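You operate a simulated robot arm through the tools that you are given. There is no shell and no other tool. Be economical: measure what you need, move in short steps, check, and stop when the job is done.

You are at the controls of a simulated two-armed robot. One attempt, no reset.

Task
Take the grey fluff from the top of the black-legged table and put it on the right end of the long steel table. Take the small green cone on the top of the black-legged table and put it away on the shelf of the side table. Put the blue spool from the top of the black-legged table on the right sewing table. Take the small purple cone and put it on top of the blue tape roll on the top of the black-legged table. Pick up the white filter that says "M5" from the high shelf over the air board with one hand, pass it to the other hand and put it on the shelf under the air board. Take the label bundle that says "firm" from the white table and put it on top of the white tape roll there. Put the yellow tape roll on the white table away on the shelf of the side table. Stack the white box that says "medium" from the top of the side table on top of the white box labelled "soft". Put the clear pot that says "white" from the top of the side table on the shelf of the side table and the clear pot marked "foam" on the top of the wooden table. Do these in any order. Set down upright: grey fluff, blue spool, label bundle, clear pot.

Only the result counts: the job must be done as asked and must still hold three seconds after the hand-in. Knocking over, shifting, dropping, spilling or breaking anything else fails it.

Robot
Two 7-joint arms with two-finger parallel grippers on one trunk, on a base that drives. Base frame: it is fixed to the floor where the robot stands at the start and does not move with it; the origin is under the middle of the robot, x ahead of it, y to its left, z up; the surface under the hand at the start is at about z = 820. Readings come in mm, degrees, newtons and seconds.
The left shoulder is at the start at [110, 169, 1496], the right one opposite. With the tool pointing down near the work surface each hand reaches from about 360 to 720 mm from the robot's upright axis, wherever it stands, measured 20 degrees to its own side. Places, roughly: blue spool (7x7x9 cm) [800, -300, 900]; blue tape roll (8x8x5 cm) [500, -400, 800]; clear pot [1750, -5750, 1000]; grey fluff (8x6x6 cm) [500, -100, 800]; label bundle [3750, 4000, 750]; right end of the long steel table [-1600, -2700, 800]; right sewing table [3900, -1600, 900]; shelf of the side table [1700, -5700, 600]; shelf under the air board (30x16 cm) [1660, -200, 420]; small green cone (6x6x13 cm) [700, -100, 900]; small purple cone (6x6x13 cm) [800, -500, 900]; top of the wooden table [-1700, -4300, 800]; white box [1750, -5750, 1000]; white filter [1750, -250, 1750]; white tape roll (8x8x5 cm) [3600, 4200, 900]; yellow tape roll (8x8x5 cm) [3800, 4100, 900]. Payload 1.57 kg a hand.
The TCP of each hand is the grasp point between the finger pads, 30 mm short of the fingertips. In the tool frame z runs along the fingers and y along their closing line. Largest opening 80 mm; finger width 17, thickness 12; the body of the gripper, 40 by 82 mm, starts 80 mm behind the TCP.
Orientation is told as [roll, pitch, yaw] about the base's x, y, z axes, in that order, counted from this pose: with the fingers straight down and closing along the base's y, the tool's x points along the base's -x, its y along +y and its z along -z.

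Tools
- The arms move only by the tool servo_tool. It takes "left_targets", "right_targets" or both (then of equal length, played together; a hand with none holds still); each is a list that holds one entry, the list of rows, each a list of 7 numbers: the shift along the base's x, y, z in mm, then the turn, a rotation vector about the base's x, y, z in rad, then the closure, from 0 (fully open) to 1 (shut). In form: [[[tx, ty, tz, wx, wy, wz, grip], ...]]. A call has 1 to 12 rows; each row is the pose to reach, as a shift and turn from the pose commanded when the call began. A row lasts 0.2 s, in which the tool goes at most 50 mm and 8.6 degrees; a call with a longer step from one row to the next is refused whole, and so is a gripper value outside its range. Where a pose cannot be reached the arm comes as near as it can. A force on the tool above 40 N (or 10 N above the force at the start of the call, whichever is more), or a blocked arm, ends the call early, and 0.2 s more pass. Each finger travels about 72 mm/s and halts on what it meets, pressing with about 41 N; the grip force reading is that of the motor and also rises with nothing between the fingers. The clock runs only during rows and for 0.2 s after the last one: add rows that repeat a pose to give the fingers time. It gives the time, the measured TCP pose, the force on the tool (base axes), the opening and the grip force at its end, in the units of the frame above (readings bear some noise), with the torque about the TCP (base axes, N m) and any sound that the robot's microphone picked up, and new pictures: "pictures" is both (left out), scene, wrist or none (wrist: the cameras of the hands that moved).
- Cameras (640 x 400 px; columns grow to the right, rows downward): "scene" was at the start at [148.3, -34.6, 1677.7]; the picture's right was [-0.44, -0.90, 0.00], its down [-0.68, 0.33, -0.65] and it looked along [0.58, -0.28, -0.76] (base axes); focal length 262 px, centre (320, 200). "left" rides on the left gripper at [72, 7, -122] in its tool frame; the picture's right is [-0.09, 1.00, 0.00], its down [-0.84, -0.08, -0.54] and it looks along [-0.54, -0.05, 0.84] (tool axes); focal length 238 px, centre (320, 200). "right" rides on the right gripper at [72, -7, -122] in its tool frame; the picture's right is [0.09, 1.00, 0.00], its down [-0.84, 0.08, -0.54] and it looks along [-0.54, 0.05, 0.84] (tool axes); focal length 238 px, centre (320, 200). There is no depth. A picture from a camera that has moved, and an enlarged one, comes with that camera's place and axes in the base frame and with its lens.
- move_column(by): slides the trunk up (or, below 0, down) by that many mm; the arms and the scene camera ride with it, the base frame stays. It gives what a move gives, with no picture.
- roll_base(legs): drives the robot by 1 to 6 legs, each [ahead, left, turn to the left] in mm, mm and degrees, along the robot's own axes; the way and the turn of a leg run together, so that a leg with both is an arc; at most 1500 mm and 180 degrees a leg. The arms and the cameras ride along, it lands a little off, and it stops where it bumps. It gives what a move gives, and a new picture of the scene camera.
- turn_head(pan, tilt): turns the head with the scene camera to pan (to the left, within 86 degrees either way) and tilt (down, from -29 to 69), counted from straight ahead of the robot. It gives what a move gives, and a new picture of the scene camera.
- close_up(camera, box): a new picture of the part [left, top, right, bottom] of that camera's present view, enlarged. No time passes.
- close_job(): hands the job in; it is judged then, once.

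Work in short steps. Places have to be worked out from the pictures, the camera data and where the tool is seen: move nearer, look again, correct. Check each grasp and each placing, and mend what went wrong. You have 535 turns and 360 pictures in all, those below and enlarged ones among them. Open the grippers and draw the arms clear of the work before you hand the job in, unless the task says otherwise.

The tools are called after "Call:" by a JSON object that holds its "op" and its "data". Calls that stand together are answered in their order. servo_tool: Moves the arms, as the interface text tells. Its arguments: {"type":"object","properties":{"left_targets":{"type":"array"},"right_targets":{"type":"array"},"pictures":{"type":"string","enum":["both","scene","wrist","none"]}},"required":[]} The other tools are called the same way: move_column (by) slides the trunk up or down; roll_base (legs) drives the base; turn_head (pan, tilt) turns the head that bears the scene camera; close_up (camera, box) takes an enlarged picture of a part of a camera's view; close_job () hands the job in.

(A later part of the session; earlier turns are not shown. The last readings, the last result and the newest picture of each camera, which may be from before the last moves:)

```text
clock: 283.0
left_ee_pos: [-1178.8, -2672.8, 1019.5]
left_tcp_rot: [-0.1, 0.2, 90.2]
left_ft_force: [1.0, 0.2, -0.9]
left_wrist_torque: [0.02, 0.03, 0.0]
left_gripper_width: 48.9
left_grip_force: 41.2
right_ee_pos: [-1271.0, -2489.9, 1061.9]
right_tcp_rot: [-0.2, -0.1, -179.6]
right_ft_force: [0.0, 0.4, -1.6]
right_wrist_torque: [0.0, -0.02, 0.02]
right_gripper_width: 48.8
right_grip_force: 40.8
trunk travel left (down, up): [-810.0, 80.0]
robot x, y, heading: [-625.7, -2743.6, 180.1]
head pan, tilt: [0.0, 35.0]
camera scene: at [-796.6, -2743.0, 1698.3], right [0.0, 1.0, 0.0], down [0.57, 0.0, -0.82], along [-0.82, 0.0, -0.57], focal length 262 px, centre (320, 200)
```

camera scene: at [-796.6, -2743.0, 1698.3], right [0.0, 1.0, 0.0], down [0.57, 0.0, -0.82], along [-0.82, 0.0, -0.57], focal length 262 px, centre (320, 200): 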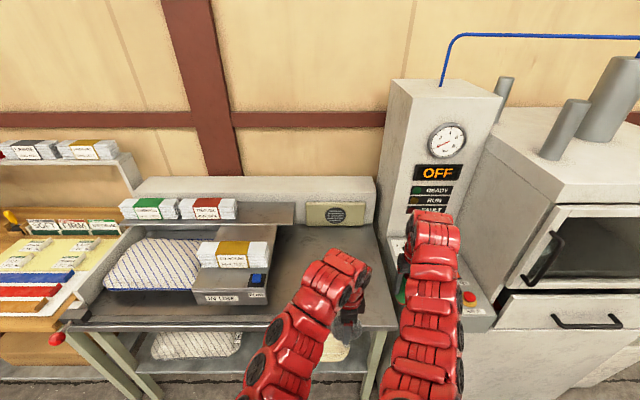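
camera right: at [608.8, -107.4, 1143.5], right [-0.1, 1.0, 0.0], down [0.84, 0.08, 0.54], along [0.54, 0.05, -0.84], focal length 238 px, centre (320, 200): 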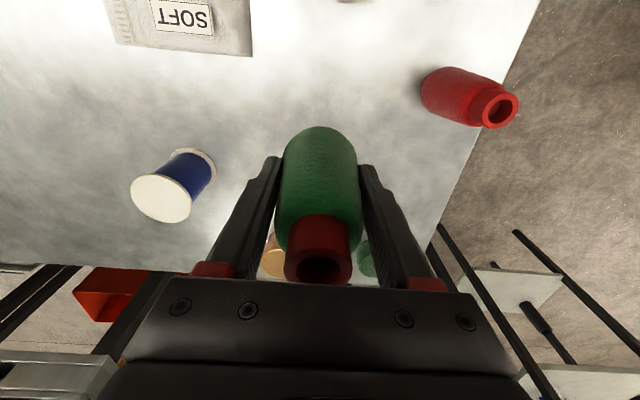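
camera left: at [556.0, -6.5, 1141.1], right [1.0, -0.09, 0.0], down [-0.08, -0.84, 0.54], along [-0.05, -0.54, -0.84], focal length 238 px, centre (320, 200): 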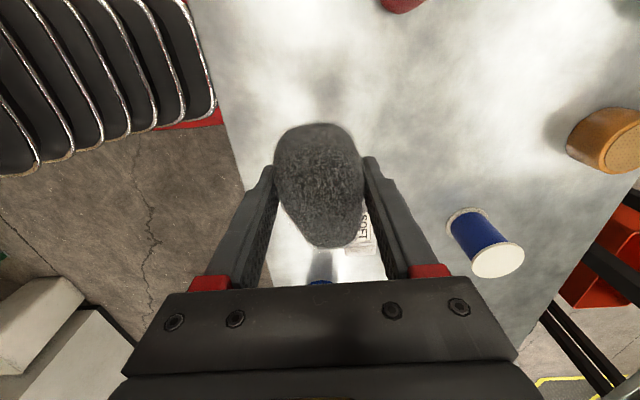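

Free area on the right end: about x −1330..−1700, y −2930..−2480. I drive forward so the fluff comes over (−1500,−2715).

Call:
{"op": "roll_base", "data": {"legs": [[322, 42, 0]]}}

Call:
{"op": "close_up", "data": {"camera": "left", "box": [0, 0, 640, 400]}}

```text
clock: 285.2
left_ee_pos: [-1502.1, -2714.5, 1019.3]
left_tcp_rot: [-0.2, 0.3, 90.4]
left_ft_force: [0.7, -0.5, -0.4]
left_wrist_torque: [-0.01, -0.02, 0.01]
left_gripper_width: 49.1
left_grip_force: 41.0
right_ee_pos: [-1594.4, -2529.5, 1061.8]
right_tcp_rot: [-0.1, -0.1, -179.6]
right_ft_force: [-0.2, 0.2, -1.0]
right_wrist_torque: [0.0, -0.04, 0.04]
right_gripper_width: 49.1
right_grip_force: 40.7
trunk travel left (down, up): [-810.0, 80.0]
robot x, y, heading: [-950.4, -2784.4, 179.9]
head pan, tilt: [0.0, 35.0]
camera scene: at [-1120.1, -2784.1, 1698.4], right [0.0, 1.0, 0.0], down [0.57, 0.0, -0.82], along [-0.82, 0.0, -0.57], focal length 262 px, centre (320, 200)
```

scene: 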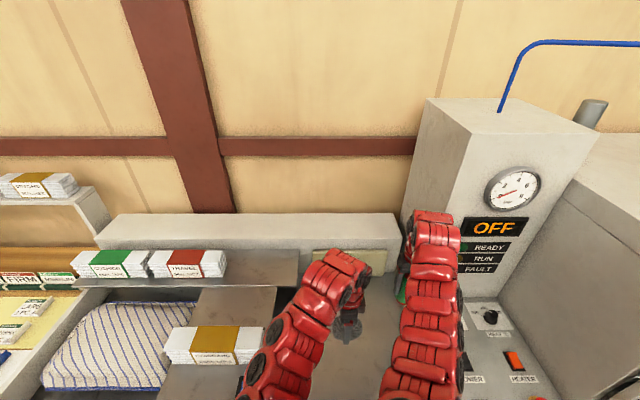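

```text
1.00 times, centred on (320, 200) of left (not enlarged: the box is as wide or as high as the picture)
camera zoom: at [-1509.3, -2785.0, 1141.3], right [-1.0, 0.09, 0.0], down [0.07, 0.84, 0.54], along [0.05, 0.54, -0.84], focal length 238 px, centre (320, 200)
```

zoom: 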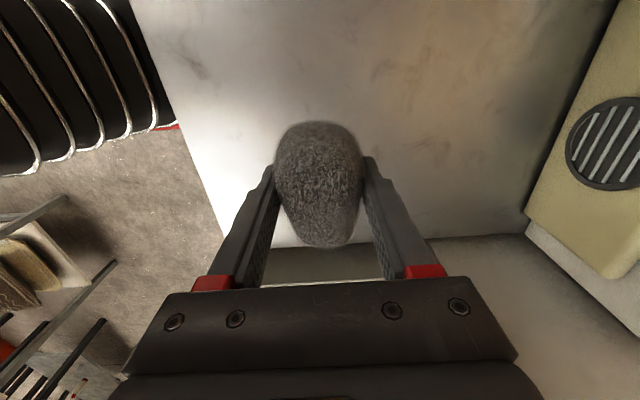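

Clear below. I lower until contact.

Call:
{"op": "servo_tool", "data": {"left_targets": [[[0, 0, -45, 0, 0, 0, 1], [0, 0, -90, 0, 0, 0, 1], [0, 0, -130, 0, 0, 0, 1], [0, 0, -145, 0, 0, 0, 1], [0, 0, -152, 0, 0, 0, 1], [0, 0, -158, 0, 0, 0, 1], [0, 0, -164, 0, 0, 0, 1], [0, 0, -170, 0, 0, 0, 1], [0, 0, -176, 0, 0, 0, 1], [0, 0, -182, 0, 0, 0, 1]]], "pictures": "none"}}

```text
clock: 287.4
left_ee_pos: [-1504.1, -2717.0, 837.1]
left_tcp_rot: [-0.1, 0.2, 90.3]
left_ft_force: [0.6, 0.1, 1.1]
left_wrist_torque: [-0.01, -0.01, -0.01]
left_gripper_width: 48.9
left_grip_force: 40.4
right_ee_pos: [-1594.0, -2531.0, 1061.9]
right_tcp_rot: [-0.2, -0.2, -179.7]
right_ft_force: [0.6, 0.8, -1.2]
right_wrist_torque: [0.01, 0.02, -0.03]
right_gripper_width: 49.1
right_grip_force: 41.1
trunk travel left (down, up): [-810.0, 80.0]
robot x, y, heading: [-950.0, -2785.0, 179.7]
head pan, tilt: [0.0, 35.0]
```

Call:
{"op": "servo_tool", "data": {"left_targets": [[[0, 0, -4, 0, 0, 0, 1], [0, 0, -8, 0, 0, 0, 1], [0, 0, -12, 0, 0, 0, 1], [0, 0, -16, 0, 0, 0, 1], [0, 0, -20, 0, 0, 0, 1], [0, 0, -24, 0, 0, 0, 1], [0, 0, -28, 0, 0, 0, 1], [0, 0, -32, 0, 0, 0, 1]]], "pictures": "wrist"}}

```text
clock: 288.1
left_ee_pos: [-1503.3, -2715.8, 834.5]
left_tcp_rot: [0.6, 0.1, 90.4]
left_ft_force: [6.1, -4.0, 25.4]
left_wrist_torque: [-0.19, -0.26, -0.04]
left_gripper_width: 48.9
left_grip_force: 41.3
right_ee_pos: [-1592.7, -2530.2, 1064.4]
right_tcp_rot: [-0.3, -0.2, -179.5]
right_ft_force: [-0.9, 0.6, -0.5]
right_wrist_torque: [-0.02, 0.0, -0.01]
right_gripper_width: 48.7
right_grip_force: 40.6
trunk travel left (down, up): [-810.0, 80.0]
robot x, y, heading: [-952.0, -2782.4, 180.0]
head pan, tilt: [0.0, 35.0]
stopped in row 3 (left hand): the force on the tool passed its limit at 54 N (the readings are from after the stop); the commanded pose is now the measured one
camera left: at [-1509.3, -2786.3, 956.1], right [-1.0, 0.09, 0.01], down [0.08, 0.84, 0.54], along [0.04, 0.54, -0.84], focal length 238 px, centre (320, 200)
```

left: 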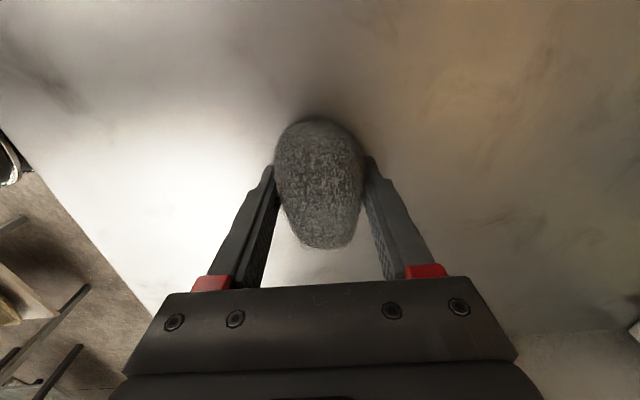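

Contact at z≈834 (table top ≈800). I release and lift.

Call:
{"op": "servo_tool", "data": {"left_targets": [[[0, 0, 2, 0, 0, 0, 0.5], [0, 0, 2, 0, 0, 0, 0.2], [0, 0, 2, 0, 0, 0, 0], [0, 0, 2, 0, 0, 0, 0], [0, 0, 40, 0, 0, 0, 0], [0, 0, 85, 0, 0, 0, 0], [0, 0, 130, 0, 0, 0, 0], [0, 0, 180, 0, 0, 0, 0]]], "pictures": "wrist"}}

```text
clock: 289.9
left_ee_pos: [-1504.8, -2717.1, 1013.8]
left_tcp_rot: [0.4, 0.1, 90.5]
left_ft_force: [-0.7, 0.4, -0.6]
left_wrist_torque: [0.01, 0.04, -0.02]
left_gripper_width: 79.9
left_grip_force: 0.1
right_ee_pos: [-1593.9, -2530.4, 1063.2]
right_tcp_rot: [-0.2, -0.1, -179.6]
right_ft_force: [-0.5, 0.7, -1.3]
right_wrist_torque: [0.02, 0.02, 0.01]
right_gripper_width: 48.6
right_grip_force: 40.9
trunk travel left (down, up): [-810.0, 80.0]
robot x, y, heading: [-948.7, -2783.3, 180.0]
head pan, tilt: [0.0, 35.0]
camera left: at [-1510.6, -2788.3, 1135.7], right [-1.0, 0.08, 0.01], down [0.07, 0.84, 0.54], along [0.04, 0.54, -0.84], focal length 238 px, centre (320, 200)
```

left: 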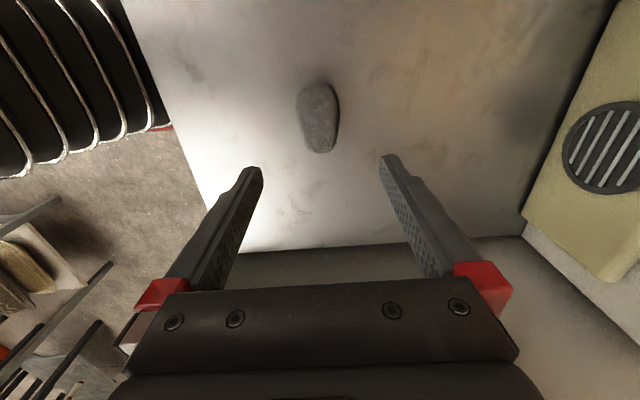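

The fluff stands on the steel table. I back away, turn toward the side table and look around.

Call:
{"op": "roll_base", "data": {"legs": [[-450, 0, 0], [0, 0, 120]]}}

Call:
{"op": "turn_head", "data": {"pan": 0, "tilt": 12}}

```text
clock: 297.6
left_ee_pos: [-285.7, -3302.5, 1012.4]
left_tcp_rot: [0.4, 0.2, -149.8]
left_ft_force: [0.0, -0.4, 0.5]
left_wrist_torque: [0.01, 0.0, 0.01]
left_gripper_width: 79.6
left_grip_force: 0.0
right_ee_pos: [-402.4, -3472.8, 1062.6]
right_tcp_rot: [-0.2, -0.1, -59.8]
right_ft_force: [0.1, -1.0, -1.6]
right_wrist_torque: [0.04, 0.01, -0.03]
right_gripper_width: 48.6
right_grip_force: 40.9
trunk travel left (down, up): [-810.0, 80.0]
robot x, y, heading: [-503.0, -2785.2, -60.2]
head pan, tilt: [0.0, 35.0]
camera scene: at [-421.6, -2934.3, 1698.3], right [-0.87, -0.5, 0.0], down [-0.28, 0.5, -0.82], along [0.41, -0.71, -0.57], focal length 262 px, centre (320, 200)
```

scene: 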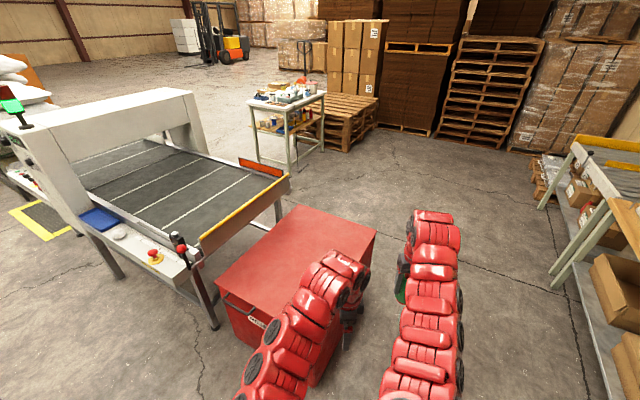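

```text
clock: 298.4
left_ee_pos: [-286.3, -3302.4, 1012.1]
left_tcp_rot: [0.5, 0.1, -149.7]
left_ft_force: [1.0, -0.2, -0.6]
left_wrist_torque: [-0.03, 0.01, 0.01]
left_gripper_width: 80.2
left_grip_force: 0.0
right_ee_pos: [-403.6, -3473.4, 1062.6]
right_tcp_rot: [-0.2, -0.1, -59.8]
right_ft_force: [0.0, 0.6, -0.7]
right_wrist_torque: [-0.02, -0.02, 0.02]
right_gripper_width: 48.5
right_grip_force: 41.2
trunk travel left (down, up): [-810.0, 80.0]
robot x, y, heading: [-503.5, -2787.7, -60.2]
head pan, tilt: [0.0, 12.0]
camera scene: at [-419.1, -2938.8, 1735.1], right [-0.87, -0.5, 0.0], down [-0.1, 0.18, -0.98], along [0.48, -0.85, -0.21], focal length 262 px, centre (320, 200)
```

scene: 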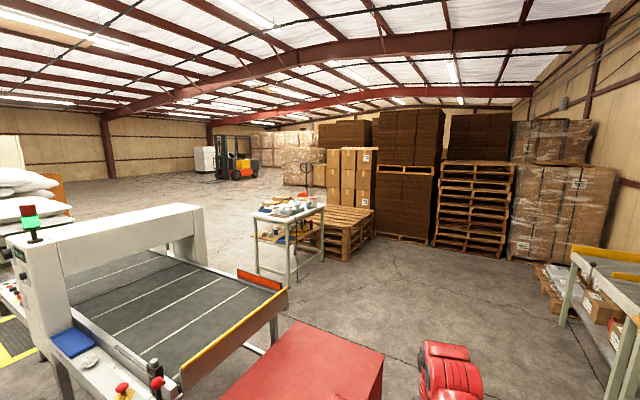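

The side table (x≈1410–1960, y≈−5390..−6000) lies beyond the conveyor. I drive around the red box.

Call:
{"op": "roll_base", "data": {"legs": [[0, 0, -34], [1400, 0, 0], [418, 0, 0], [0, 0, 84], [1400, 0, 0]]}}

Call:
{"op": "turn_head", "data": {"pan": -25, "tilt": 20}}

```text
clock: 319.2
left_ee_pos: [1248.9, -5017.4, 1012.3]
left_tcp_rot: [0.4, 0.1, -101.4]
left_ft_force: [0.2, 0.2, -0.4]
left_wrist_torque: [0.03, 0.02, -0.03]
left_gripper_width: 80.3
left_grip_force: 0.0
right_ee_pos: [1299.4, -5218.3, 1062.4]
right_tcp_rot: [-0.2, -0.1, -11.3]
right_ft_force: [0.4, 0.0, -1.2]
right_wrist_torque: [-0.01, 0.0, -0.02]
right_gripper_width: 48.3
right_grip_force: 41.3
trunk travel left (down, up): [-810.0, 80.0]
robot x, y, heading: [719.6, -4843.4, -11.6]
head pan, tilt: [0.0, 12.0]
camera scene: at [888.3, -4874.7, 1735.2], right [-0.2, -0.98, 0.0], down [-0.2, 0.04, -0.98], along [0.96, -0.2, -0.21], focal length 262 px, centre (320, 200)
```

scene: 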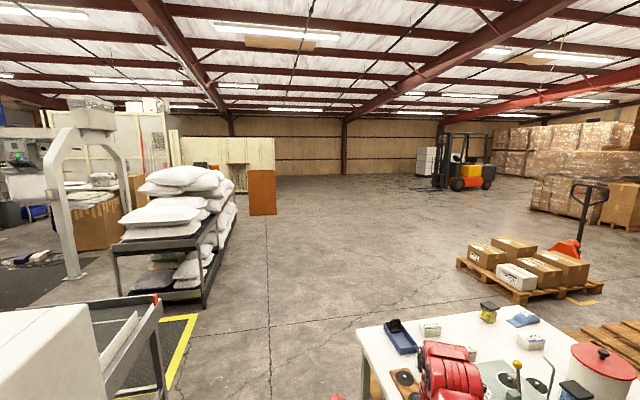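

```text
clock: 320.1
left_ee_pos: [1249.6, -5018.5, 1011.5]
left_tcp_rot: [0.4, 0.1, -101.4]
left_ft_force: [1.3, 0.4, 0.3]
left_wrist_torque: [0.02, 0.0, -0.01]
left_gripper_width: 79.9
left_grip_force: 0.0
right_ee_pos: [1299.8, -5219.0, 1062.6]
right_tcp_rot: [-0.1, -0.1, -11.4]
right_ft_force: [0.0, -0.3, -1.7]
right_wrist_torque: [0.0, -0.02, 0.04]
right_gripper_width: 48.2
right_grip_force: 41.1
trunk travel left (down, up): [-810.0, 80.0]
robot x, y, heading: [719.3, -4839.2, -11.8]
head pan, tilt: [-25.0, 20.0]
camera scene: at [871.6, -4911.4, 1722.2], right [-0.6, -0.8, 0.0], down [-0.27, 0.2, -0.94], along [0.75, -0.56, -0.34], focal length 262 px, centre (320, 200)
```

scene: 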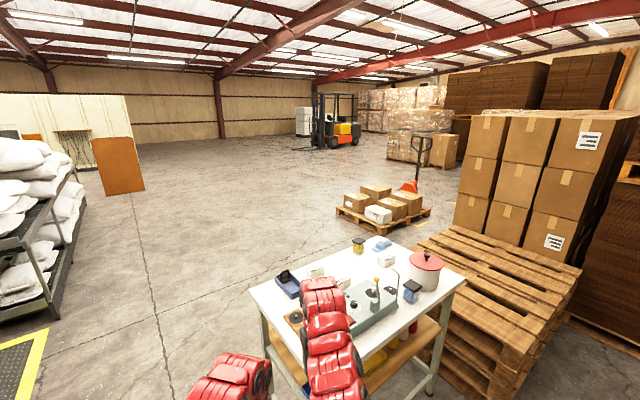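

The table's long west side faces me and its wooden shelf is open there. I go to (450,−5600) facing east.

Call:
{"op": "roll_base", "data": {"legs": [[-110, -800, 0], [0, 0, 12]]}}

Call:
{"op": "turn_head", "data": {"pan": 0, "tilt": 30}}

```text
clock: 325.3
left_ee_pos: [999.5, -5676.8, 1012.5]
left_tcp_rot: [0.3, 0.1, -89.2]
left_ft_force: [0.2, -0.3, 0.4]
left_wrist_torque: [0.02, 0.02, 0.02]
left_gripper_width: 79.7
left_grip_force: 0.0
right_ee_pos: [1091.7, -5862.0, 1061.3]
right_tcp_rot: [-0.2, 0.0, 0.7]
right_ft_force: [0.0, -0.3, -1.7]
right_wrist_torque: [0.01, 0.01, 0.0]
right_gripper_width: 48.4
right_grip_force: 40.9
trunk travel left (down, up): [-810.0, 80.0]
robot x, y, heading: [450.5, -5609.3, 0.1]
head pan, tilt: [-25.0, 20.0]
camera scene: at [608.3, -5651.1, 1722.1], right [-0.42, -0.91, 0.0], down [-0.31, 0.14, -0.94], along [0.85, -0.39, -0.34], focal length 262 px, centre (320, 200)
```

scene: 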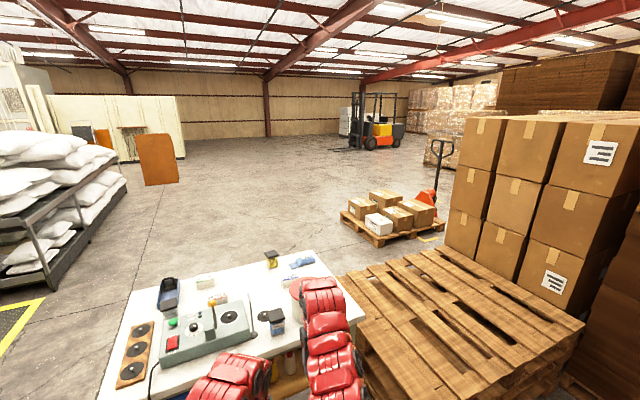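

```text
clock: 326.2
left_ee_pos: [1000.8, -5676.7, 1012.0]
left_tcp_rot: [0.4, 0.1, -89.4]
left_ft_force: [0.4, -0.8, -0.3]
left_wrist_torque: [-0.01, 0.01, 0.0]
left_gripper_width: 80.0
left_grip_force: 0.0
right_ee_pos: [1089.2, -5863.6, 1061.8]
right_tcp_rot: [-0.2, 0.0, 0.8]
right_ft_force: [-0.3, -0.4, -2.3]
right_wrist_torque: [0.0, 0.0, -0.01]
right_gripper_width: 48.1
right_grip_force: 41.5
trunk travel left (down, up): [-810.0, 80.0]
robot x, y, heading: [445.0, -5613.1, 0.8]
head pan, tilt: [0.0, 30.0]
camera scene: at [614.0, -5612.0, 1706.1], right [0.0, -1.0, 0.0], down [-0.5, 0.0, -0.87], along [0.87, 0.0, -0.5], focal length 262 px, centre (320, 200)
```

scene: 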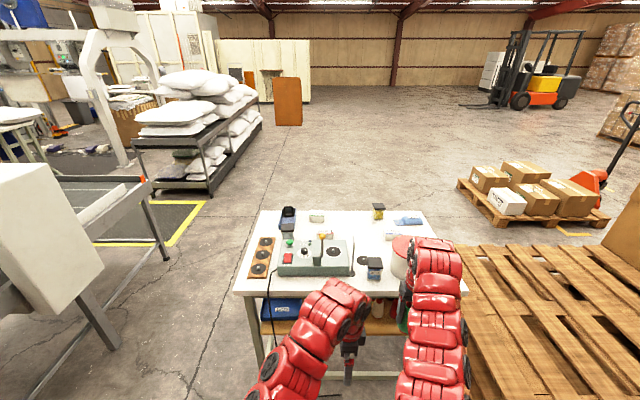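

I zoom in on the table top.

Call:
{"op": "close_up", "data": {"camera": "scene", "box": [235, 195, 475, 345]}}

```text
2.67 times, centred on (355, 270) of scene
camera zoom: at [614.0, -5612.0, 1706.1], right [0.0, -1.0, 0.0], down [-0.5, 0.0, -0.87], along [0.87, 0.0, -0.5], focal length 700 px, centre (227, 13)
```

zoom: 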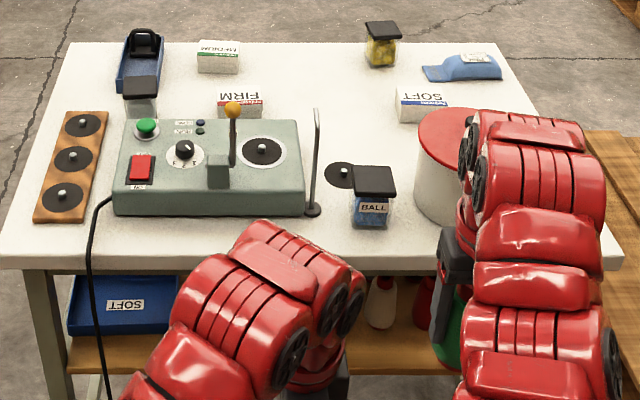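

Boxes: MEDIUM (1884,−5597), FIRM (1708,−5637), SOFT (1725,−5996); pots at (1727,−5442), (1898,−5944) and BALL (1456,−5849). All are better reached from the east side; I drive around the north end.

Call:
{"op": "roll_base", "data": {"legs": [[0, 830, 0], [1400, 0, 0], [860, 0, 0], [0, 0, -179], [0, 900, 0]]}}

Call:
{"op": "turn_head", "data": {"pan": 0, "tilt": 40}}

```text
clock: 352.8
left_ee_pos: [2290.9, -5659.6, 1012.4]
left_tcp_rot: [0.4, 0.1, 98.6]
left_ft_force: [0.7, 0.1, 0.1]
left_wrist_torque: [0.0, 0.02, -0.01]
left_gripper_width: 80.1
left_grip_force: 0.1
right_ee_pos: [2174.8, -5487.6, 1062.5]
right_tcp_rot: [-0.2, -0.1, -171.4]
right_ft_force: [-0.1, -0.3, -1.5]
right_wrist_torque: [0.0, -0.01, -0.03]
right_gripper_width: 47.9
right_grip_force: 40.8
trunk travel left (down, up): [-810.0, 80.0]
robot x, y, heading: [2848.1, -5642.1, -172.3]
head pan, tilt: [0.0, 30.0]
camera scene: at [2678.7, -5671.8, 1706.1], right [-0.14, 0.99, 0.0], down [0.5, 0.07, -0.87], along [-0.86, -0.12, -0.5], focal length 262 px, centre (320, 200)
```

scene: 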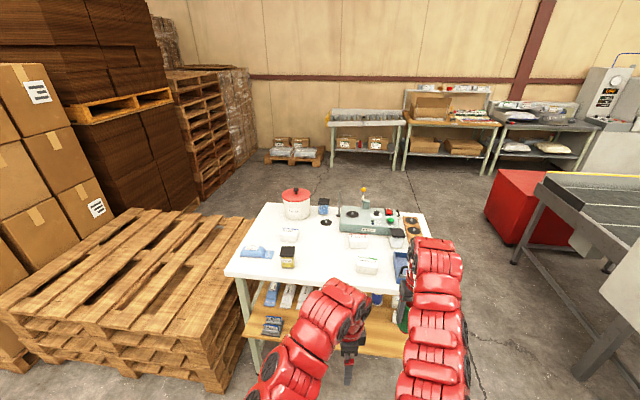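

```text
clock: 353.5
left_ee_pos: [2291.4, -5659.3, 1013.8]
left_tcp_rot: [0.4, 0.1, 98.6]
left_ft_force: [-0.4, -0.9, 0.0]
left_wrist_torque: [0.01, 0.01, 0.0]
left_gripper_width: 80.0
left_grip_force: 0.0
right_ee_pos: [2175.8, -5487.4, 1061.3]
right_tcp_rot: [-0.3, -0.1, -171.3]
right_ft_force: [-0.7, -0.6, -0.7]
right_wrist_torque: [0.03, 0.0, -0.02]
right_gripper_width: 47.7
right_grip_force: 41.0
trunk travel left (down, up): [-810.0, 80.0]
robot x, y, heading: [2847.2, -5643.3, -172.0]
head pan, tilt: [0.0, 40.0]
camera scene: at [2684.1, -5671.5, 1690.8], right [-0.14, 0.99, 0.0], down [0.64, 0.09, -0.77], along [-0.76, -0.11, -0.64], focal length 262 px, centre (320, 200)
```

scene: 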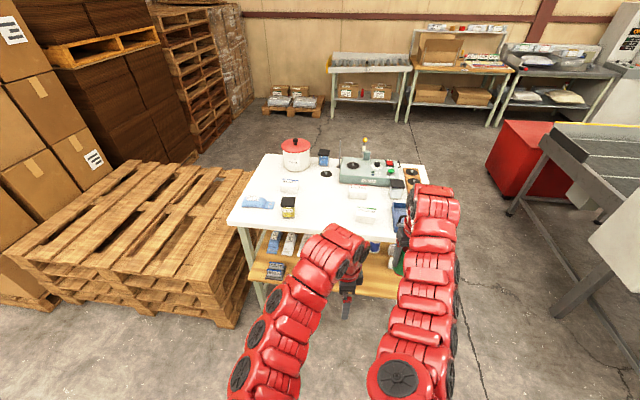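

Call:
{"op": "close_up", "data": {"camera": "scene", "box": [225, 140, 449, 280]}}

Call:
{"op": "close_up", "data": {"camera": "scene", "box": [230, 215, 422, 335]}}

```text
2.86 times, centred on (337, 210) of scene
camera zoom: at [2684.1, -5671.5, 1690.8], right [-0.14, 0.99, 0.0], down [0.64, 0.09, -0.77], along [-0.76, -0.11, -0.64], focal length 750 px, centre (271, 171)
```

zoom: 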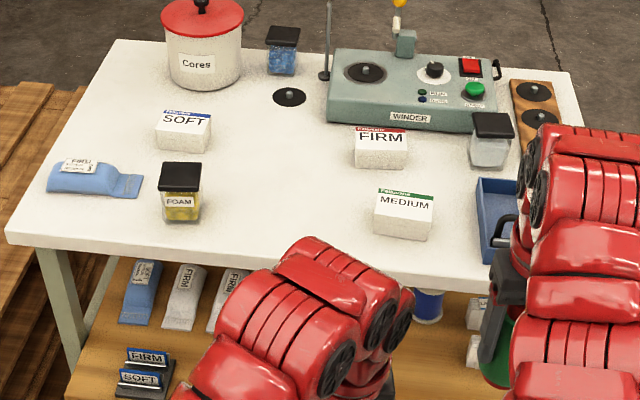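

```text
3.33 times, centred on (326, 275) of scene
camera zoom: at [2684.1, -5671.5, 1690.8], right [-0.14, 0.99, 0.0], down [0.64, 0.09, -0.77], along [-0.76, -0.11, -0.64], focal length 874 px, centre (300, -50)
```

zoom: 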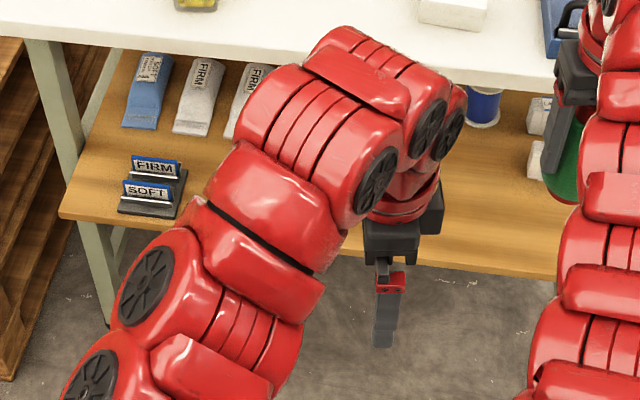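

I read the labels: FOAM pot (1822,−5942), WHITE pot probably (1622,−5447), MEDIUM (1832,−5594), SOFT (1670,−5978), table top z≈875. I square up to heading 180 and move nearer, then inspect the shelf's front edge.

Call:
{"op": "roll_base", "data": {"legs": [[0, 0, -8], [280, 0, 0]]}}

Call:
{"op": "close_up", "data": {"camera": "left", "box": [0, 0, 640, 400]}}

```text
clock: 356.1
left_ee_pos: [2016.8, -5578.0, 1014.5]
left_tcp_rot: [0.4, 0.0, 90.4]
left_ft_force: [0.2, 0.8, -0.8]
left_wrist_torque: [0.0, -0.03, -0.02]
left_gripper_width: 79.9
left_grip_force: 0.1
right_ee_pos: [1926.7, -5391.6, 1062.0]
right_tcp_rot: [-0.2, -0.2, -179.7]
right_ft_force: [0.5, -0.3, -0.6]
right_wrist_torque: [0.01, 0.0, 0.03]
right_gripper_width: 47.8
right_grip_force: 41.4
trunk travel left (down, up): [-810.0, 80.0]
robot x, y, heading: [2572.5, -5646.3, 179.8]
head pan, tilt: [0.0, 40.0]
camera scene: at [2405.4, -5646.9, 1690.9], right [0.0, 1.0, 0.0], down [0.64, 0.0, -0.77], along [-0.77, 0.0, -0.64], focal length 262 px, centre (320, 200)
```

scene: 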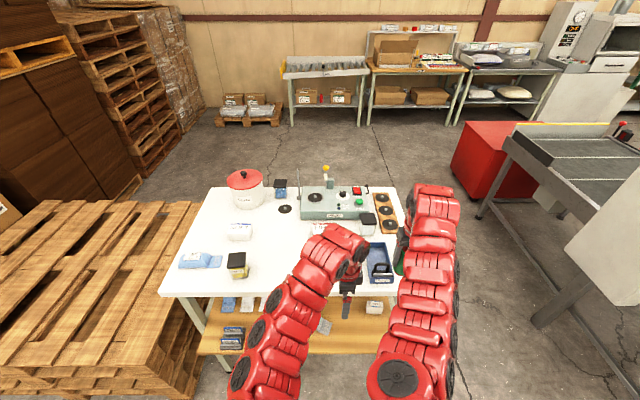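

```text
1.00 times, centred on (320, 200) of left (not enlarged: the box is as wide or as high as the picture)
camera zoom: at [2011.5, -5648.8, 1134.9], right [-1.0, 0.09, 0.01], down [0.08, 0.84, 0.54], along [0.04, 0.54, -0.84], focal length 238 px, centre (320, 200)
```

zoom: 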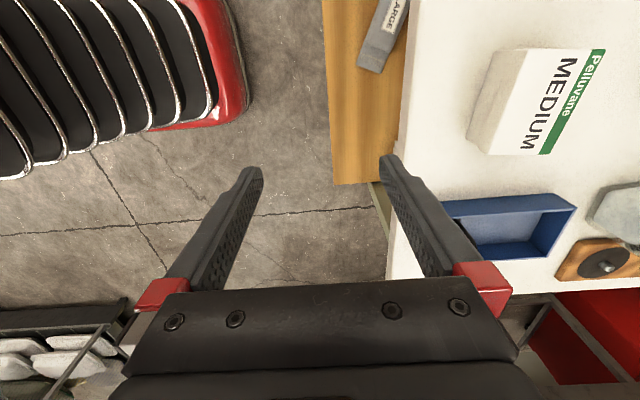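

The shelf sticks out to x≈1996, 65 mm beyond the table top's edge (1931), and that strip is free for y −5640..−5360. I can set the cone there from above with a slight tilt. I back 55 mm and lower the trunk.

Call:
{"op": "roll_base", "data": {"legs": [[-58, 35, 0]]}}

Call:
{"op": "move_column", "data": {"by": -150}}

Call:
{"op": "close_up", "data": {"camera": "right", "box": [0, 0, 640, 400]}}

```text
clock: 357.1
left_ee_pos: [2074.4, -5612.4, 1010.5]
left_tcp_rot: [0.3, 0.2, 90.3]
left_ft_force: [0.3, -0.1, 0.3]
left_wrist_torque: [-0.03, -0.01, 0.02]
left_gripper_width: 79.9
left_grip_force: 0.0
right_ee_pos: [1984.5, -5426.9, 1061.5]
right_tcp_rot: [-0.2, -0.1, -179.8]
right_ft_force: [-0.5, -1.0, -1.0]
right_wrist_torque: [0.0, 0.04, 0.05]
right_gripper_width: 47.8
right_grip_force: 41.0
trunk travel left (down, up): [-810.0, 80.0]
robot x, y, heading: [2629.6, -5682.8, 179.8]
head pan, tilt: [0.0, 40.0]
camera scene: at [2461.0, -5680.8, 1690.5], right [0.0, 1.0, 0.0], down [0.64, 0.0, -0.77], along [-0.77, 0.0, -0.64], focal length 262 px, centre (320, 200)
```

scene: 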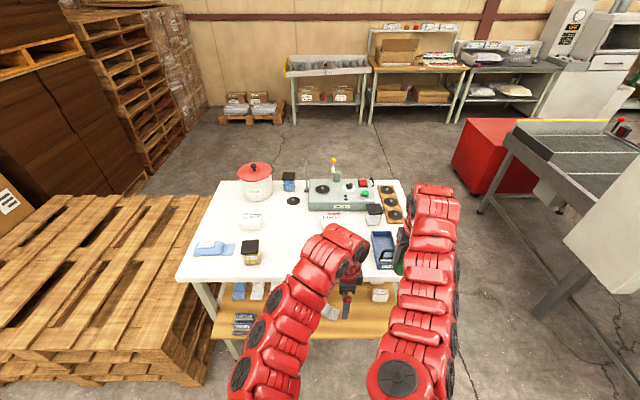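

```text
clock: 358.9
left_ee_pos: [2074.3, -5612.9, 862.3]
left_tcp_rot: [0.3, 0.0, 90.2]
left_ft_force: [-0.5, 0.0, -0.3]
left_wrist_torque: [0.01, 0.02, 0.02]
left_gripper_width: 80.2
left_grip_force: 0.1
right_ee_pos: [1985.7, -5427.1, 911.6]
right_tcp_rot: [-0.1, -0.1, -179.8]
right_ft_force: [-0.1, 0.6, -1.7]
right_wrist_torque: [0.0, -0.03, 0.01]
right_gripper_width: 47.8
right_grip_force: 41.0
trunk travel left (down, up): [-660.0, 230.0]
robot x, y, heading: [2632.3, -5680.5, 179.7]
head pan, tilt: [0.0, 40.0]
```

```text
1.00 times, centred on (320, 200) of right (not enlarged: the box is as wide or as high as the picture)
camera zoom: at [2057.8, -5419.8, 1034.4], right [0.1, -1.0, 0.0], down [-0.84, -0.08, 0.54], along [-0.54, -0.05, -0.84], focal length 238 px, centre (320, 200)
```

zoom: 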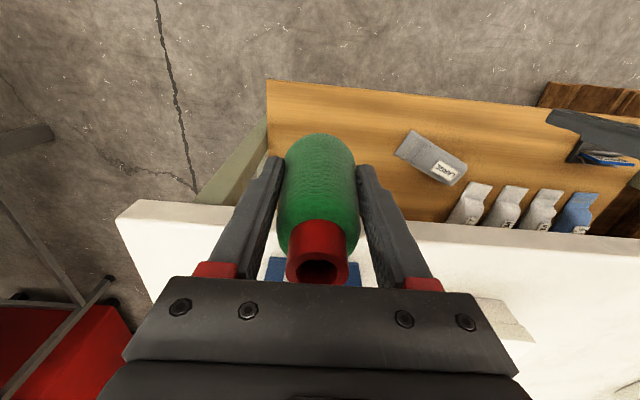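

The strip is free at y≈−5430. I lower the cone with an 8° tilt until it touches.

Call:
{"op": "servo_tool", "data": {"right_targets": [[[-3, -1, -35, 0, 0.035, 0, 1], [-6, -2, -75, 0, 0.07, 0, 1], [-9, -3, -115, 0, 0.105, 0, 1], [-11, -3, -155, 0, 0.14, 0, 1], [-11, -3, -190, 0, 0.14, 0, 1], [-11, -3, -208, 0, 0.14, 0, 1], [-11, -3, -216, 0, 0.14, 0, 1], [-11, -3, -224, 0, 0.14, 0, 1], [-11, -3, -230, 0, 0.14, 0, 1], [-11, -3, -236, 0, 0.14, 0, 1]]], "pictures": "wrist"}}

```text
clock: 361.1
left_ee_pos: [2076.0, -5613.8, 862.2]
left_tcp_rot: [0.5, 0.1, 90.2]
left_ft_force: [0.6, -0.6, 0.4]
left_wrist_torque: [0.01, -0.02, -0.02]
left_gripper_width: 80.0
left_grip_force: 0.0
right_ee_pos: [1974.4, -5428.7, 677.1]
right_tcp_rot: [-0.3, -8.1, -179.7]
right_ft_force: [1.2, 0.5, -1.4]
right_wrist_torque: [0.02, -0.06, 0.01]
right_gripper_width: 48.1
right_grip_force: 41.1
trunk travel left (down, up): [-660.0, 230.0]
robot x, y, heading: [2629.6, -5679.5, 179.7]
head pan, tilt: [0.0, 40.0]
camera right: at [2063.3, -5422.7, 786.8], right [0.09, -1.0, -0.02], down [-0.75, -0.08, 0.65], along [-0.65, -0.05, -0.76], focal length 238 px, centre (320, 200)
```

right: 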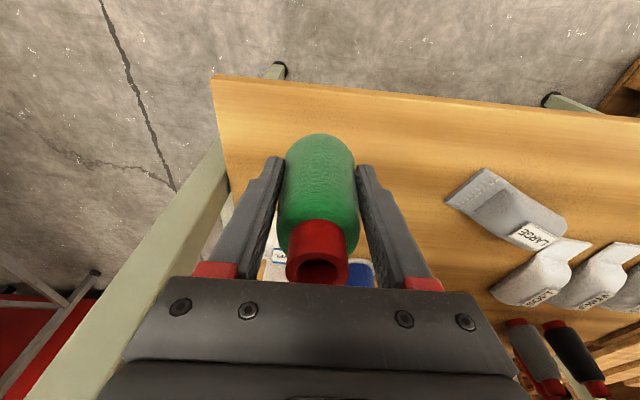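

The shelf is at z≈565; I continue down.

Call:
{"op": "servo_tool", "data": {"right_targets": [[[0, 0, -15, 0, 0, 0, 1], [0, 0, -28, 0, 0, 0, 1], [0, 0, -34, 0, 0, 0, 1], [0, 0, -39, 0, 0, 0, 1], [0, 0, -44, 0, 0, 0, 1], [0, 0, -49, 0, 0, 0, 1], [0, 0, -54, 0, 0, 0, 1], [0, 0, -59, 0, 0, 0, 1]]], "pictures": "wrist"}}

```text
clock: 362.8
left_ee_pos: [2077.6, -5613.7, 864.9]
left_tcp_rot: [0.6, 0.1, 90.2]
left_ft_force: [0.3, -0.3, -0.5]
left_wrist_torque: [-0.02, 0.03, -0.01]
left_gripper_width: 79.9
left_grip_force: 0.1
right_ee_pos: [1975.5, -5429.3, 632.6]
right_tcp_rot: [-0.5, -9.1, -179.9]
right_ft_force: [6.8, -0.9, 24.3]
right_wrist_torque: [-0.18, -0.5, -0.01]
right_gripper_width: 47.8
right_grip_force: 41.3
right hand out of reach, approached as far as the arm can: row 6, 7, 8
trunk travel left (down, up): [-660.0, 230.0]
robot x, y, heading: [2628.1, -5684.2, 179.9]
head pan, tilt: [0.0, 40.0]
stopped in row 8 (right hand): the force on the tool passed its limit at 43 N (the readings are from after the stop); the commanded pose is now the measured one
camera right: at [2065.8, -5423.2, 742.1], right [0.09, -1.0, -0.02], down [-0.74, -0.08, 0.67], along [-0.67, -0.05, -0.74], focal length 238 px, centre (320, 200)
```

right: 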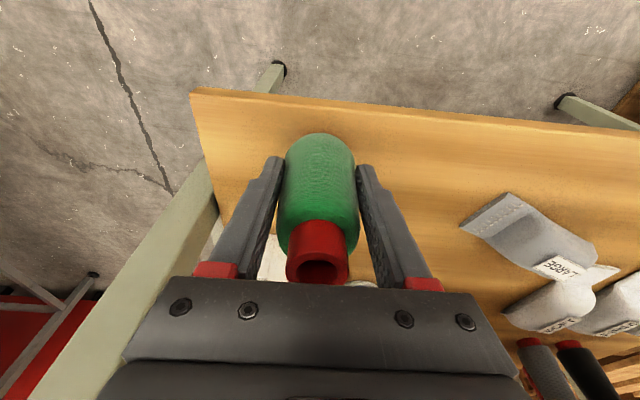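

Contact (shelf z≈565). I straighten the cone to ~4° pivoting at its base, then release and withdraw upward.

Call:
{"op": "servo_tool", "data": {"right_targets": [[[-3, 0, 2, 0, -0.045, 0, 1], [-6, 0, 3, 0, -0.09, 0, 1], [-6, 0, 3, 0, -0.09, 0, 0.5], [-6, 0, 3, 0, -0.09, 0, 0.3], [-6, 0, 3, 0, -0.09, 0, 0], [-6, 0, 3, 0, -0.09, 0, 0]]], "pictures": "wrist"}}

```text
clock: 364.2
left_ee_pos: [2074.4, -5613.1, 862.2]
left_tcp_rot: [0.4, 0.1, 90.2]
left_ft_force: [-0.8, 0.3, -0.1]
left_wrist_torque: [-0.02, -0.02, 0.0]
left_gripper_width: 79.9
left_grip_force: 0.0
right_ee_pos: [1975.4, -5429.2, 627.2]
right_tcp_rot: [-0.4, -8.7, -179.9]
right_ft_force: [0.4, -0.5, 0.0]
right_wrist_torque: [-0.01, -0.01, -0.04]
right_gripper_width: 80.2
right_grip_force: 0.1
right hand out of reach, approached as far as the arm can: row 1, 2, 3, 4, 5, 6
trunk travel left (down, up): [-660.0, 230.0]
robot x, y, heading: [2629.5, -5681.8, 180.1]
head pan, tilt: [0.0, 40.0]
camera right: at [2064.7, -5422.7, 738.5], right [0.09, -1.0, -0.02], down [-0.74, -0.08, 0.66], along [-0.66, -0.05, -0.75], focal length 238 px, centre (320, 200)
```

right: 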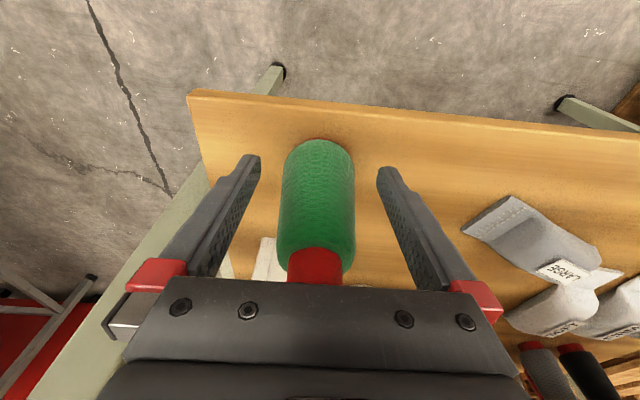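

The cone stands on the shelf. I lift out.

Call:
{"op": "servo_tool", "data": {"right_targets": [[[6, 0, 40, 0, 0, 0, 0], [13, 0, 85, 0, 0, 0, 0], [20, 0, 130, 0, 0, 0, 0], [27, 0, 175, 0, 0, 0, 0], [34, 0, 220, 0, 0, 0, 0], [40, 0, 260, 0, 0, 0, 0], [46, 0, 300, 0, -0.08, 0, 0], [46, 0, 320, 0, -0.15, 0, 0]]], "pictures": "wrist"}}

```text
clock: 366.0
left_ee_pos: [2076.1, -5612.3, 862.7]
left_tcp_rot: [0.4, 0.1, 90.2]
left_ft_force: [-1.0, -0.2, -0.4]
left_wrist_torque: [-0.02, -0.02, -0.01]
left_gripper_width: 80.0
left_grip_force: 0.1
right_ee_pos: [1991.5, -5418.7, 948.3]
right_tcp_rot: [-0.2, 0.1, -179.9]
right_ft_force: [0.6, 0.6, 0.3]
right_wrist_torque: [-0.02, 0.01, -0.02]
right_gripper_width: 80.2
right_grip_force: 0.1
right hand out of reach, approached as far as the arm can: row 4, 5, 6, 7, 8
trunk travel left (down, up): [-660.0, 230.0]
robot x, y, heading: [2626.2, -5680.4, 179.8]
head pan, tilt: [0.0, 40.0]
camera right: at [2063.1, -5411.1, 1070.6], right [0.1, -1.0, 0.0], down [-0.84, -0.08, 0.54], along [-0.54, -0.05, -0.84], focal length 238 px, centre (320, 200)
```

right: 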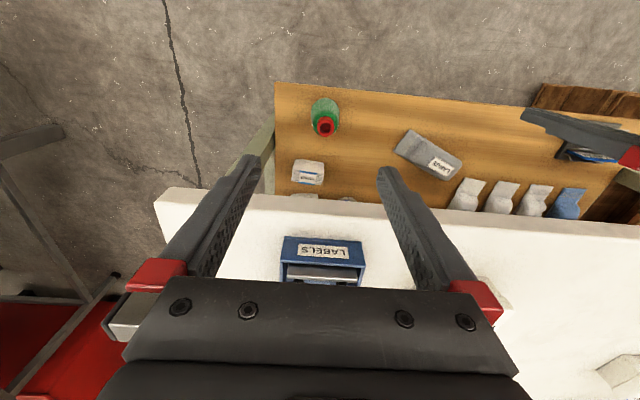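

Cone is upright on the shelf. Next, the WHITE pot at ≈(1654,−5453): I raise the trunk and drive in to (2335,−5550).

Call:
{"op": "move_column", "data": {"by": 150}}

Call:
{"op": "roll_base", "data": {"legs": [[290, -130, 0]]}}

```text
clock: 367.8
left_ee_pos: [2075.1, -5613.5, 1012.5]
left_tcp_rot: [0.3, 0.1, 90.2]
left_ft_force: [-0.6, 0.3, -0.5]
left_wrist_torque: [0.0, 0.02, 0.03]
left_gripper_width: 80.1
left_grip_force: 0.1
right_ee_pos: [1991.0, -5418.2, 1097.7]
right_tcp_rot: [-0.3, 0.0, -179.8]
right_ft_force: [0.3, 0.2, 0.8]
right_wrist_torque: [0.02, -0.02, -0.02]
right_gripper_width: 79.9
right_grip_force: 0.0
trunk travel left (down, up): [-810.0, 80.0]
robot x, y, heading: [2629.4, -5680.1, 179.7]
head pan, tilt: [0.0, 40.0]
```

```text
clock: 369.9
left_ee_pos: [1797.9, -5482.6, 1013.6]
left_tcp_rot: [0.4, 0.2, 90.4]
left_ft_force: [-1.0, -0.5, 0.3]
left_wrist_torque: [0.0, -0.02, -0.03]
left_gripper_width: 80.2
left_grip_force: 0.0
right_ee_pos: [1713.1, -5289.0, 1098.3]
right_tcp_rot: [-0.3, 0.0, -179.6]
right_ft_force: [-0.4, -0.1, -0.1]
right_wrist_torque: [0.04, 0.0, -0.03]
right_gripper_width: 79.9
right_grip_force: 0.1
trunk travel left (down, up): [-810.0, 80.0]
robot x, y, heading: [2351.7, -5549.4, 179.7]
head pan, tilt: [0.0, 40.0]
camera scene: at [2186.0, -5551.0, 1690.9], right [0.0, 1.0, 0.0], down [0.64, 0.0, -0.77], along [-0.77, 0.0, -0.64], focal length 262 px, centre (320, 200)
```

scene: 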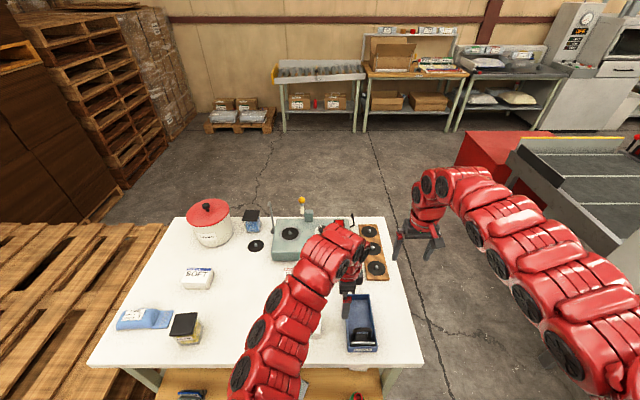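

I move the left hand away to the left, and bring the right hand above the white pot.

Call:
{"op": "servo_tool", "data": {"left_targets": [[[0, -44, 10, 0, 0, 0, 0], [0, -88, 20, 0, 0, 0, 0], [0, -132, 30, 0, 0, 0, 0], [0, -176, 40, 0, 0, 0, 0], [0, -220, 40, 0, 0, 0, 0], [0, -220, 40, 0, 0, 0, 0]]], "right_targets": [[[-5, -10, 0, 0, 0, 0, 0], [-15, -50, 0, 0, 0, 0, 0], [-30, -90, -10, 0, 0, 0, 0], [-45, -130, -20, 0, 0, 0, 0], [-59, -164, -30, 0, 0, 0, 0], [-59, -164, -30, 0, 0, 0, 0]]], "pictures": "wrist"}}

```text
clock: 371.3
left_ee_pos: [1791.4, -5643.8, 1002.6]
left_tcp_rot: [0.6, 0.1, 90.3]
left_ft_force: [0.4, 0.6, -0.6]
left_wrist_torque: [-0.02, -0.01, -0.02]
left_gripper_width: 80.0
left_grip_force: 0.1
left hand out of reach, approached as far as the arm can: row 1, 2, 3, 4, 5, 6
right_ee_pos: [1651.7, -5452.6, 1064.8]
right_tcp_rot: [-0.3, 0.1, -179.8]
right_ft_force: [1.3, -0.5, 0.1]
right_wrist_torque: [-0.01, 0.05, 0.05]
right_gripper_width: 79.9
right_grip_force: 0.0
trunk travel left (down, up): [-810.0, 80.0]
robot x, y, heading: [2352.5, -5548.4, 180.1]
head pan, tilt: [0.0, 40.0]
camera right: at [1724.0, -5445.9, 1187.1], right [0.1, -1.0, 0.0], down [-0.84, -0.08, 0.54], along [-0.54, -0.05, -0.84], focal length 238 px, centre (320, 200)
camera left: at [1786.7, -5713.8, 1124.2], right [-1.0, 0.09, 0.01], down [0.08, 0.84, 0.54], along [0.04, 0.54, -0.84], focal length 238 px, centre (320, 200)
```

right: 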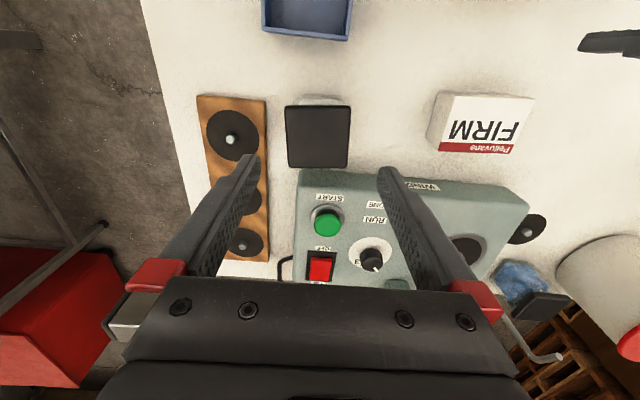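
left: 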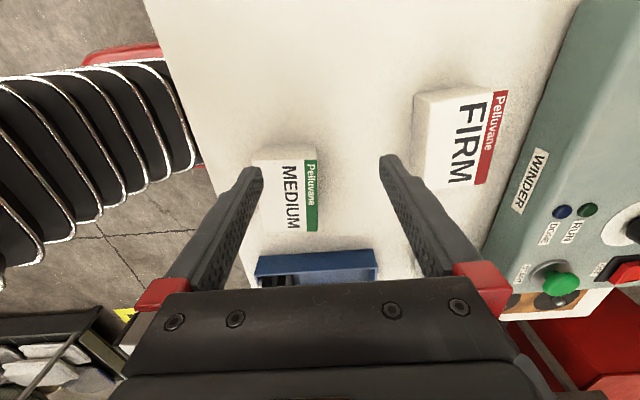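

The pot (lid ≈60 mm) is at (1649,−5451). I descend and grip.

Call:
{"op": "servo_tool", "data": {"right_targets": [[[-3, 1, -40, 0, 0, 0, 0], [-3, 1, -80, 0, 0, 0, 0], [-3, 1, -120, 0, 0, 0, 0], [-3, 1, -150, 0, 0, 0, 0], [-3, 1, -150, 0, 0, 0, 0]]], "pictures": "wrist"}}

```text
clock: 372.5
left_ee_pos: [1792.1, -5643.6, 1002.5]
left_tcp_rot: [0.5, 0.0, 90.5]
left_ft_force: [0.4, -0.8, -0.6]
left_wrist_torque: [-0.02, -0.01, 0.01]
left_gripper_width: 80.1
left_grip_force: 0.0
right_ee_pos: [1658.1, -5450.7, 928.3]
right_tcp_rot: [-0.3, 0.0, -179.7]
right_ft_force: [-0.1, 0.2, 0.2]
right_wrist_torque: [0.02, -0.02, 0.01]
right_gripper_width: 80.0
right_grip_force: 0.0
right hand out of reach, approached as far as the arm can: row 4, 5
trunk travel left (down, up): [-810.0, 80.0]
robot x, y, heading: [2354.1, -5549.6, 179.9]
head pan, tilt: [0.0, 40.0]
camera right: at [1729.1, -5443.3, 1050.9], right [0.1, -1.0, -0.01], down [-0.84, -0.09, 0.54], along [-0.54, -0.05, -0.84], focal length 238 px, centre (320, 200)
```

right: 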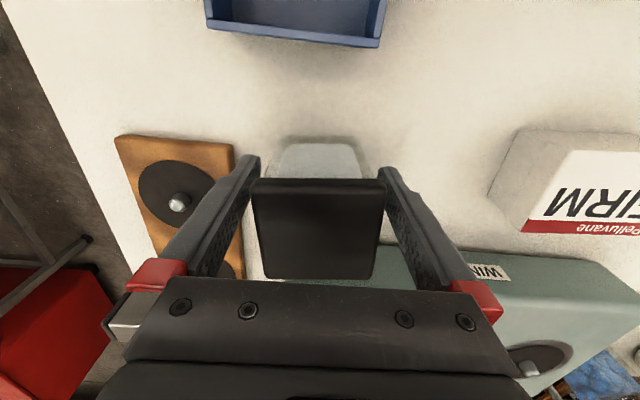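

Nearly there (reach limit); the pot is between the fingers. I close and lift.

Call:
{"op": "servo_tool", "data": {"right_targets": [[[0, 0, 0, 0, 0, 0, 0.3], [0, 0, 0, 0, 0, 0, 1], [0, 0, 0, 0, 0, 0, 1], [0, 0, 0, 0, 0, 0, 1], [3, 0, 30, 0, 0, 0, 1], [6, 0, 70, 0, 0, 0, 1], [10, 0, 110, 0, 0, 0, 1], [14, 0, 140, 0, 0, 0, 1]]], "pictures": "wrist"}}

```text
clock: 374.3
left_ee_pos: [1793.5, -5646.1, 1002.0]
left_tcp_rot: [0.6, -0.1, 90.4]
left_ft_force: [0.0, -0.4, -0.1]
left_wrist_torque: [0.01, 0.04, -0.01]
left_gripper_width: 80.0
left_grip_force: 0.1
right_ee_pos: [1673.1, -5453.5, 1072.0]
right_tcp_rot: [-0.4, 0.0, -179.7]
right_ft_force: [0.6, -0.1, 0.0]
right_wrist_torque: [0.05, 0.04, -0.01]
right_gripper_width: 61.5
right_grip_force: 40.5
trunk travel left (down, up): [-810.0, 80.0]
robot x, y, heading: [2353.8, -5549.7, -180.3]
head pan, tilt: [0.0, 40.0]
camera right: at [1745.0, -5446.0, 1194.4], right [0.1, -0.99, -0.01], down [-0.84, -0.09, 0.54], along [-0.54, -0.05, -0.84], focal length 238 px, centre (320, 200)
```

right: 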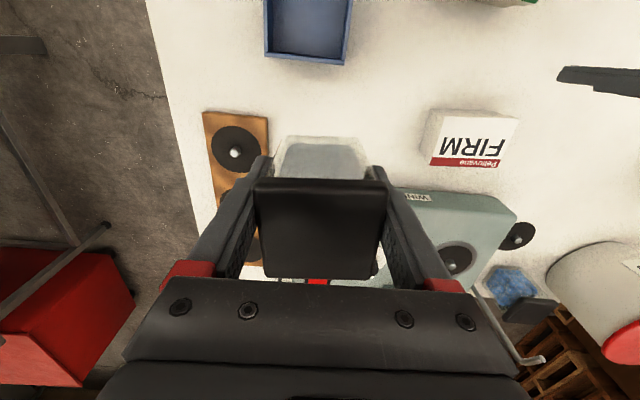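

Pot held. I back off to bring it in front of the table edge and lower the trunk 200 mm.

Call:
{"op": "roll_base", "data": {"legs": [[-318, 97, 0]]}}

Call:
{"op": "move_column", "data": {"by": -200}}

Call:
{"op": "close_up", "data": {"camera": "right", "box": [0, 0, 640, 400]}}

```text
clock: 376.5
left_ee_pos: [2109.9, -5738.6, 1002.6]
left_tcp_rot: [0.5, 0.0, 89.8]
left_ft_force: [-0.7, 0.6, -0.6]
left_wrist_torque: [-0.02, 0.0, -0.02]
left_gripper_width: 79.8
left_grip_force: 0.0
right_ee_pos: [1991.8, -5543.9, 1071.0]
right_tcp_rot: [-0.3, 0.1, 179.9]
right_ft_force: [-0.1, 0.1, -1.1]
right_wrist_torque: [0.02, -0.01, -0.02]
right_gripper_width: 61.3
right_grip_force: 40.9
trunk travel left (down, up): [-810.0, 80.0]
robot x, y, heading: [2670.6, -5647.9, 179.5]
head pan, tilt: [0.0, 40.0]
camera scene: at [2503.4, -5648.7, 1690.6], right [0.01, 1.0, 0.0], down [0.64, -0.01, -0.77], along [-0.77, 0.01, -0.64], focal length 262 px, centre (320, 200)
```

scene: 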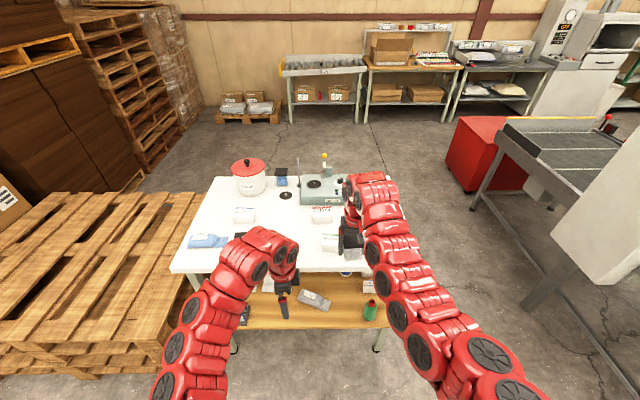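

```text
clock: 378.6
left_ee_pos: [2110.2, -5737.6, 802.2]
left_tcp_rot: [0.5, 0.1, 89.9]
left_ft_force: [0.1, 0.0, 0.6]
left_wrist_torque: [0.04, -0.03, -0.01]
left_gripper_width: 80.0
left_grip_force: 0.1
right_ee_pos: [1992.2, -5543.3, 871.0]
right_tcp_rot: [-0.2, 0.1, 179.7]
right_ft_force: [0.1, -0.8, -0.1]
right_wrist_torque: [0.0, 0.02, 0.02]
right_gripper_width: 60.9
right_grip_force: 40.9
trunk travel left (down, up): [-610.0, 280.0]
robot x, y, heading: [2672.4, -5648.3, 179.6]
head pan, tilt: [0.0, 40.0]
```

```text
1.00 times, centred on (320, 200) of right (not enlarged: the box is as wide or as high as the picture)
camera zoom: at [2064.0, -5537.9, 993.2], right [0.09, -1.0, -0.01], down [-0.84, -0.08, 0.54], along [-0.54, -0.04, -0.84], focal length 238 px, centre (320, 200)
```

zoom: 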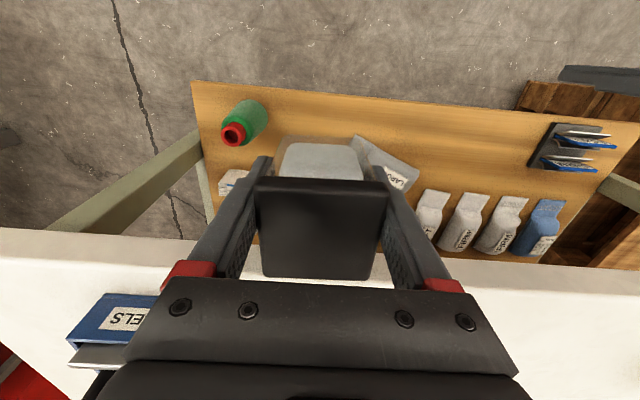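

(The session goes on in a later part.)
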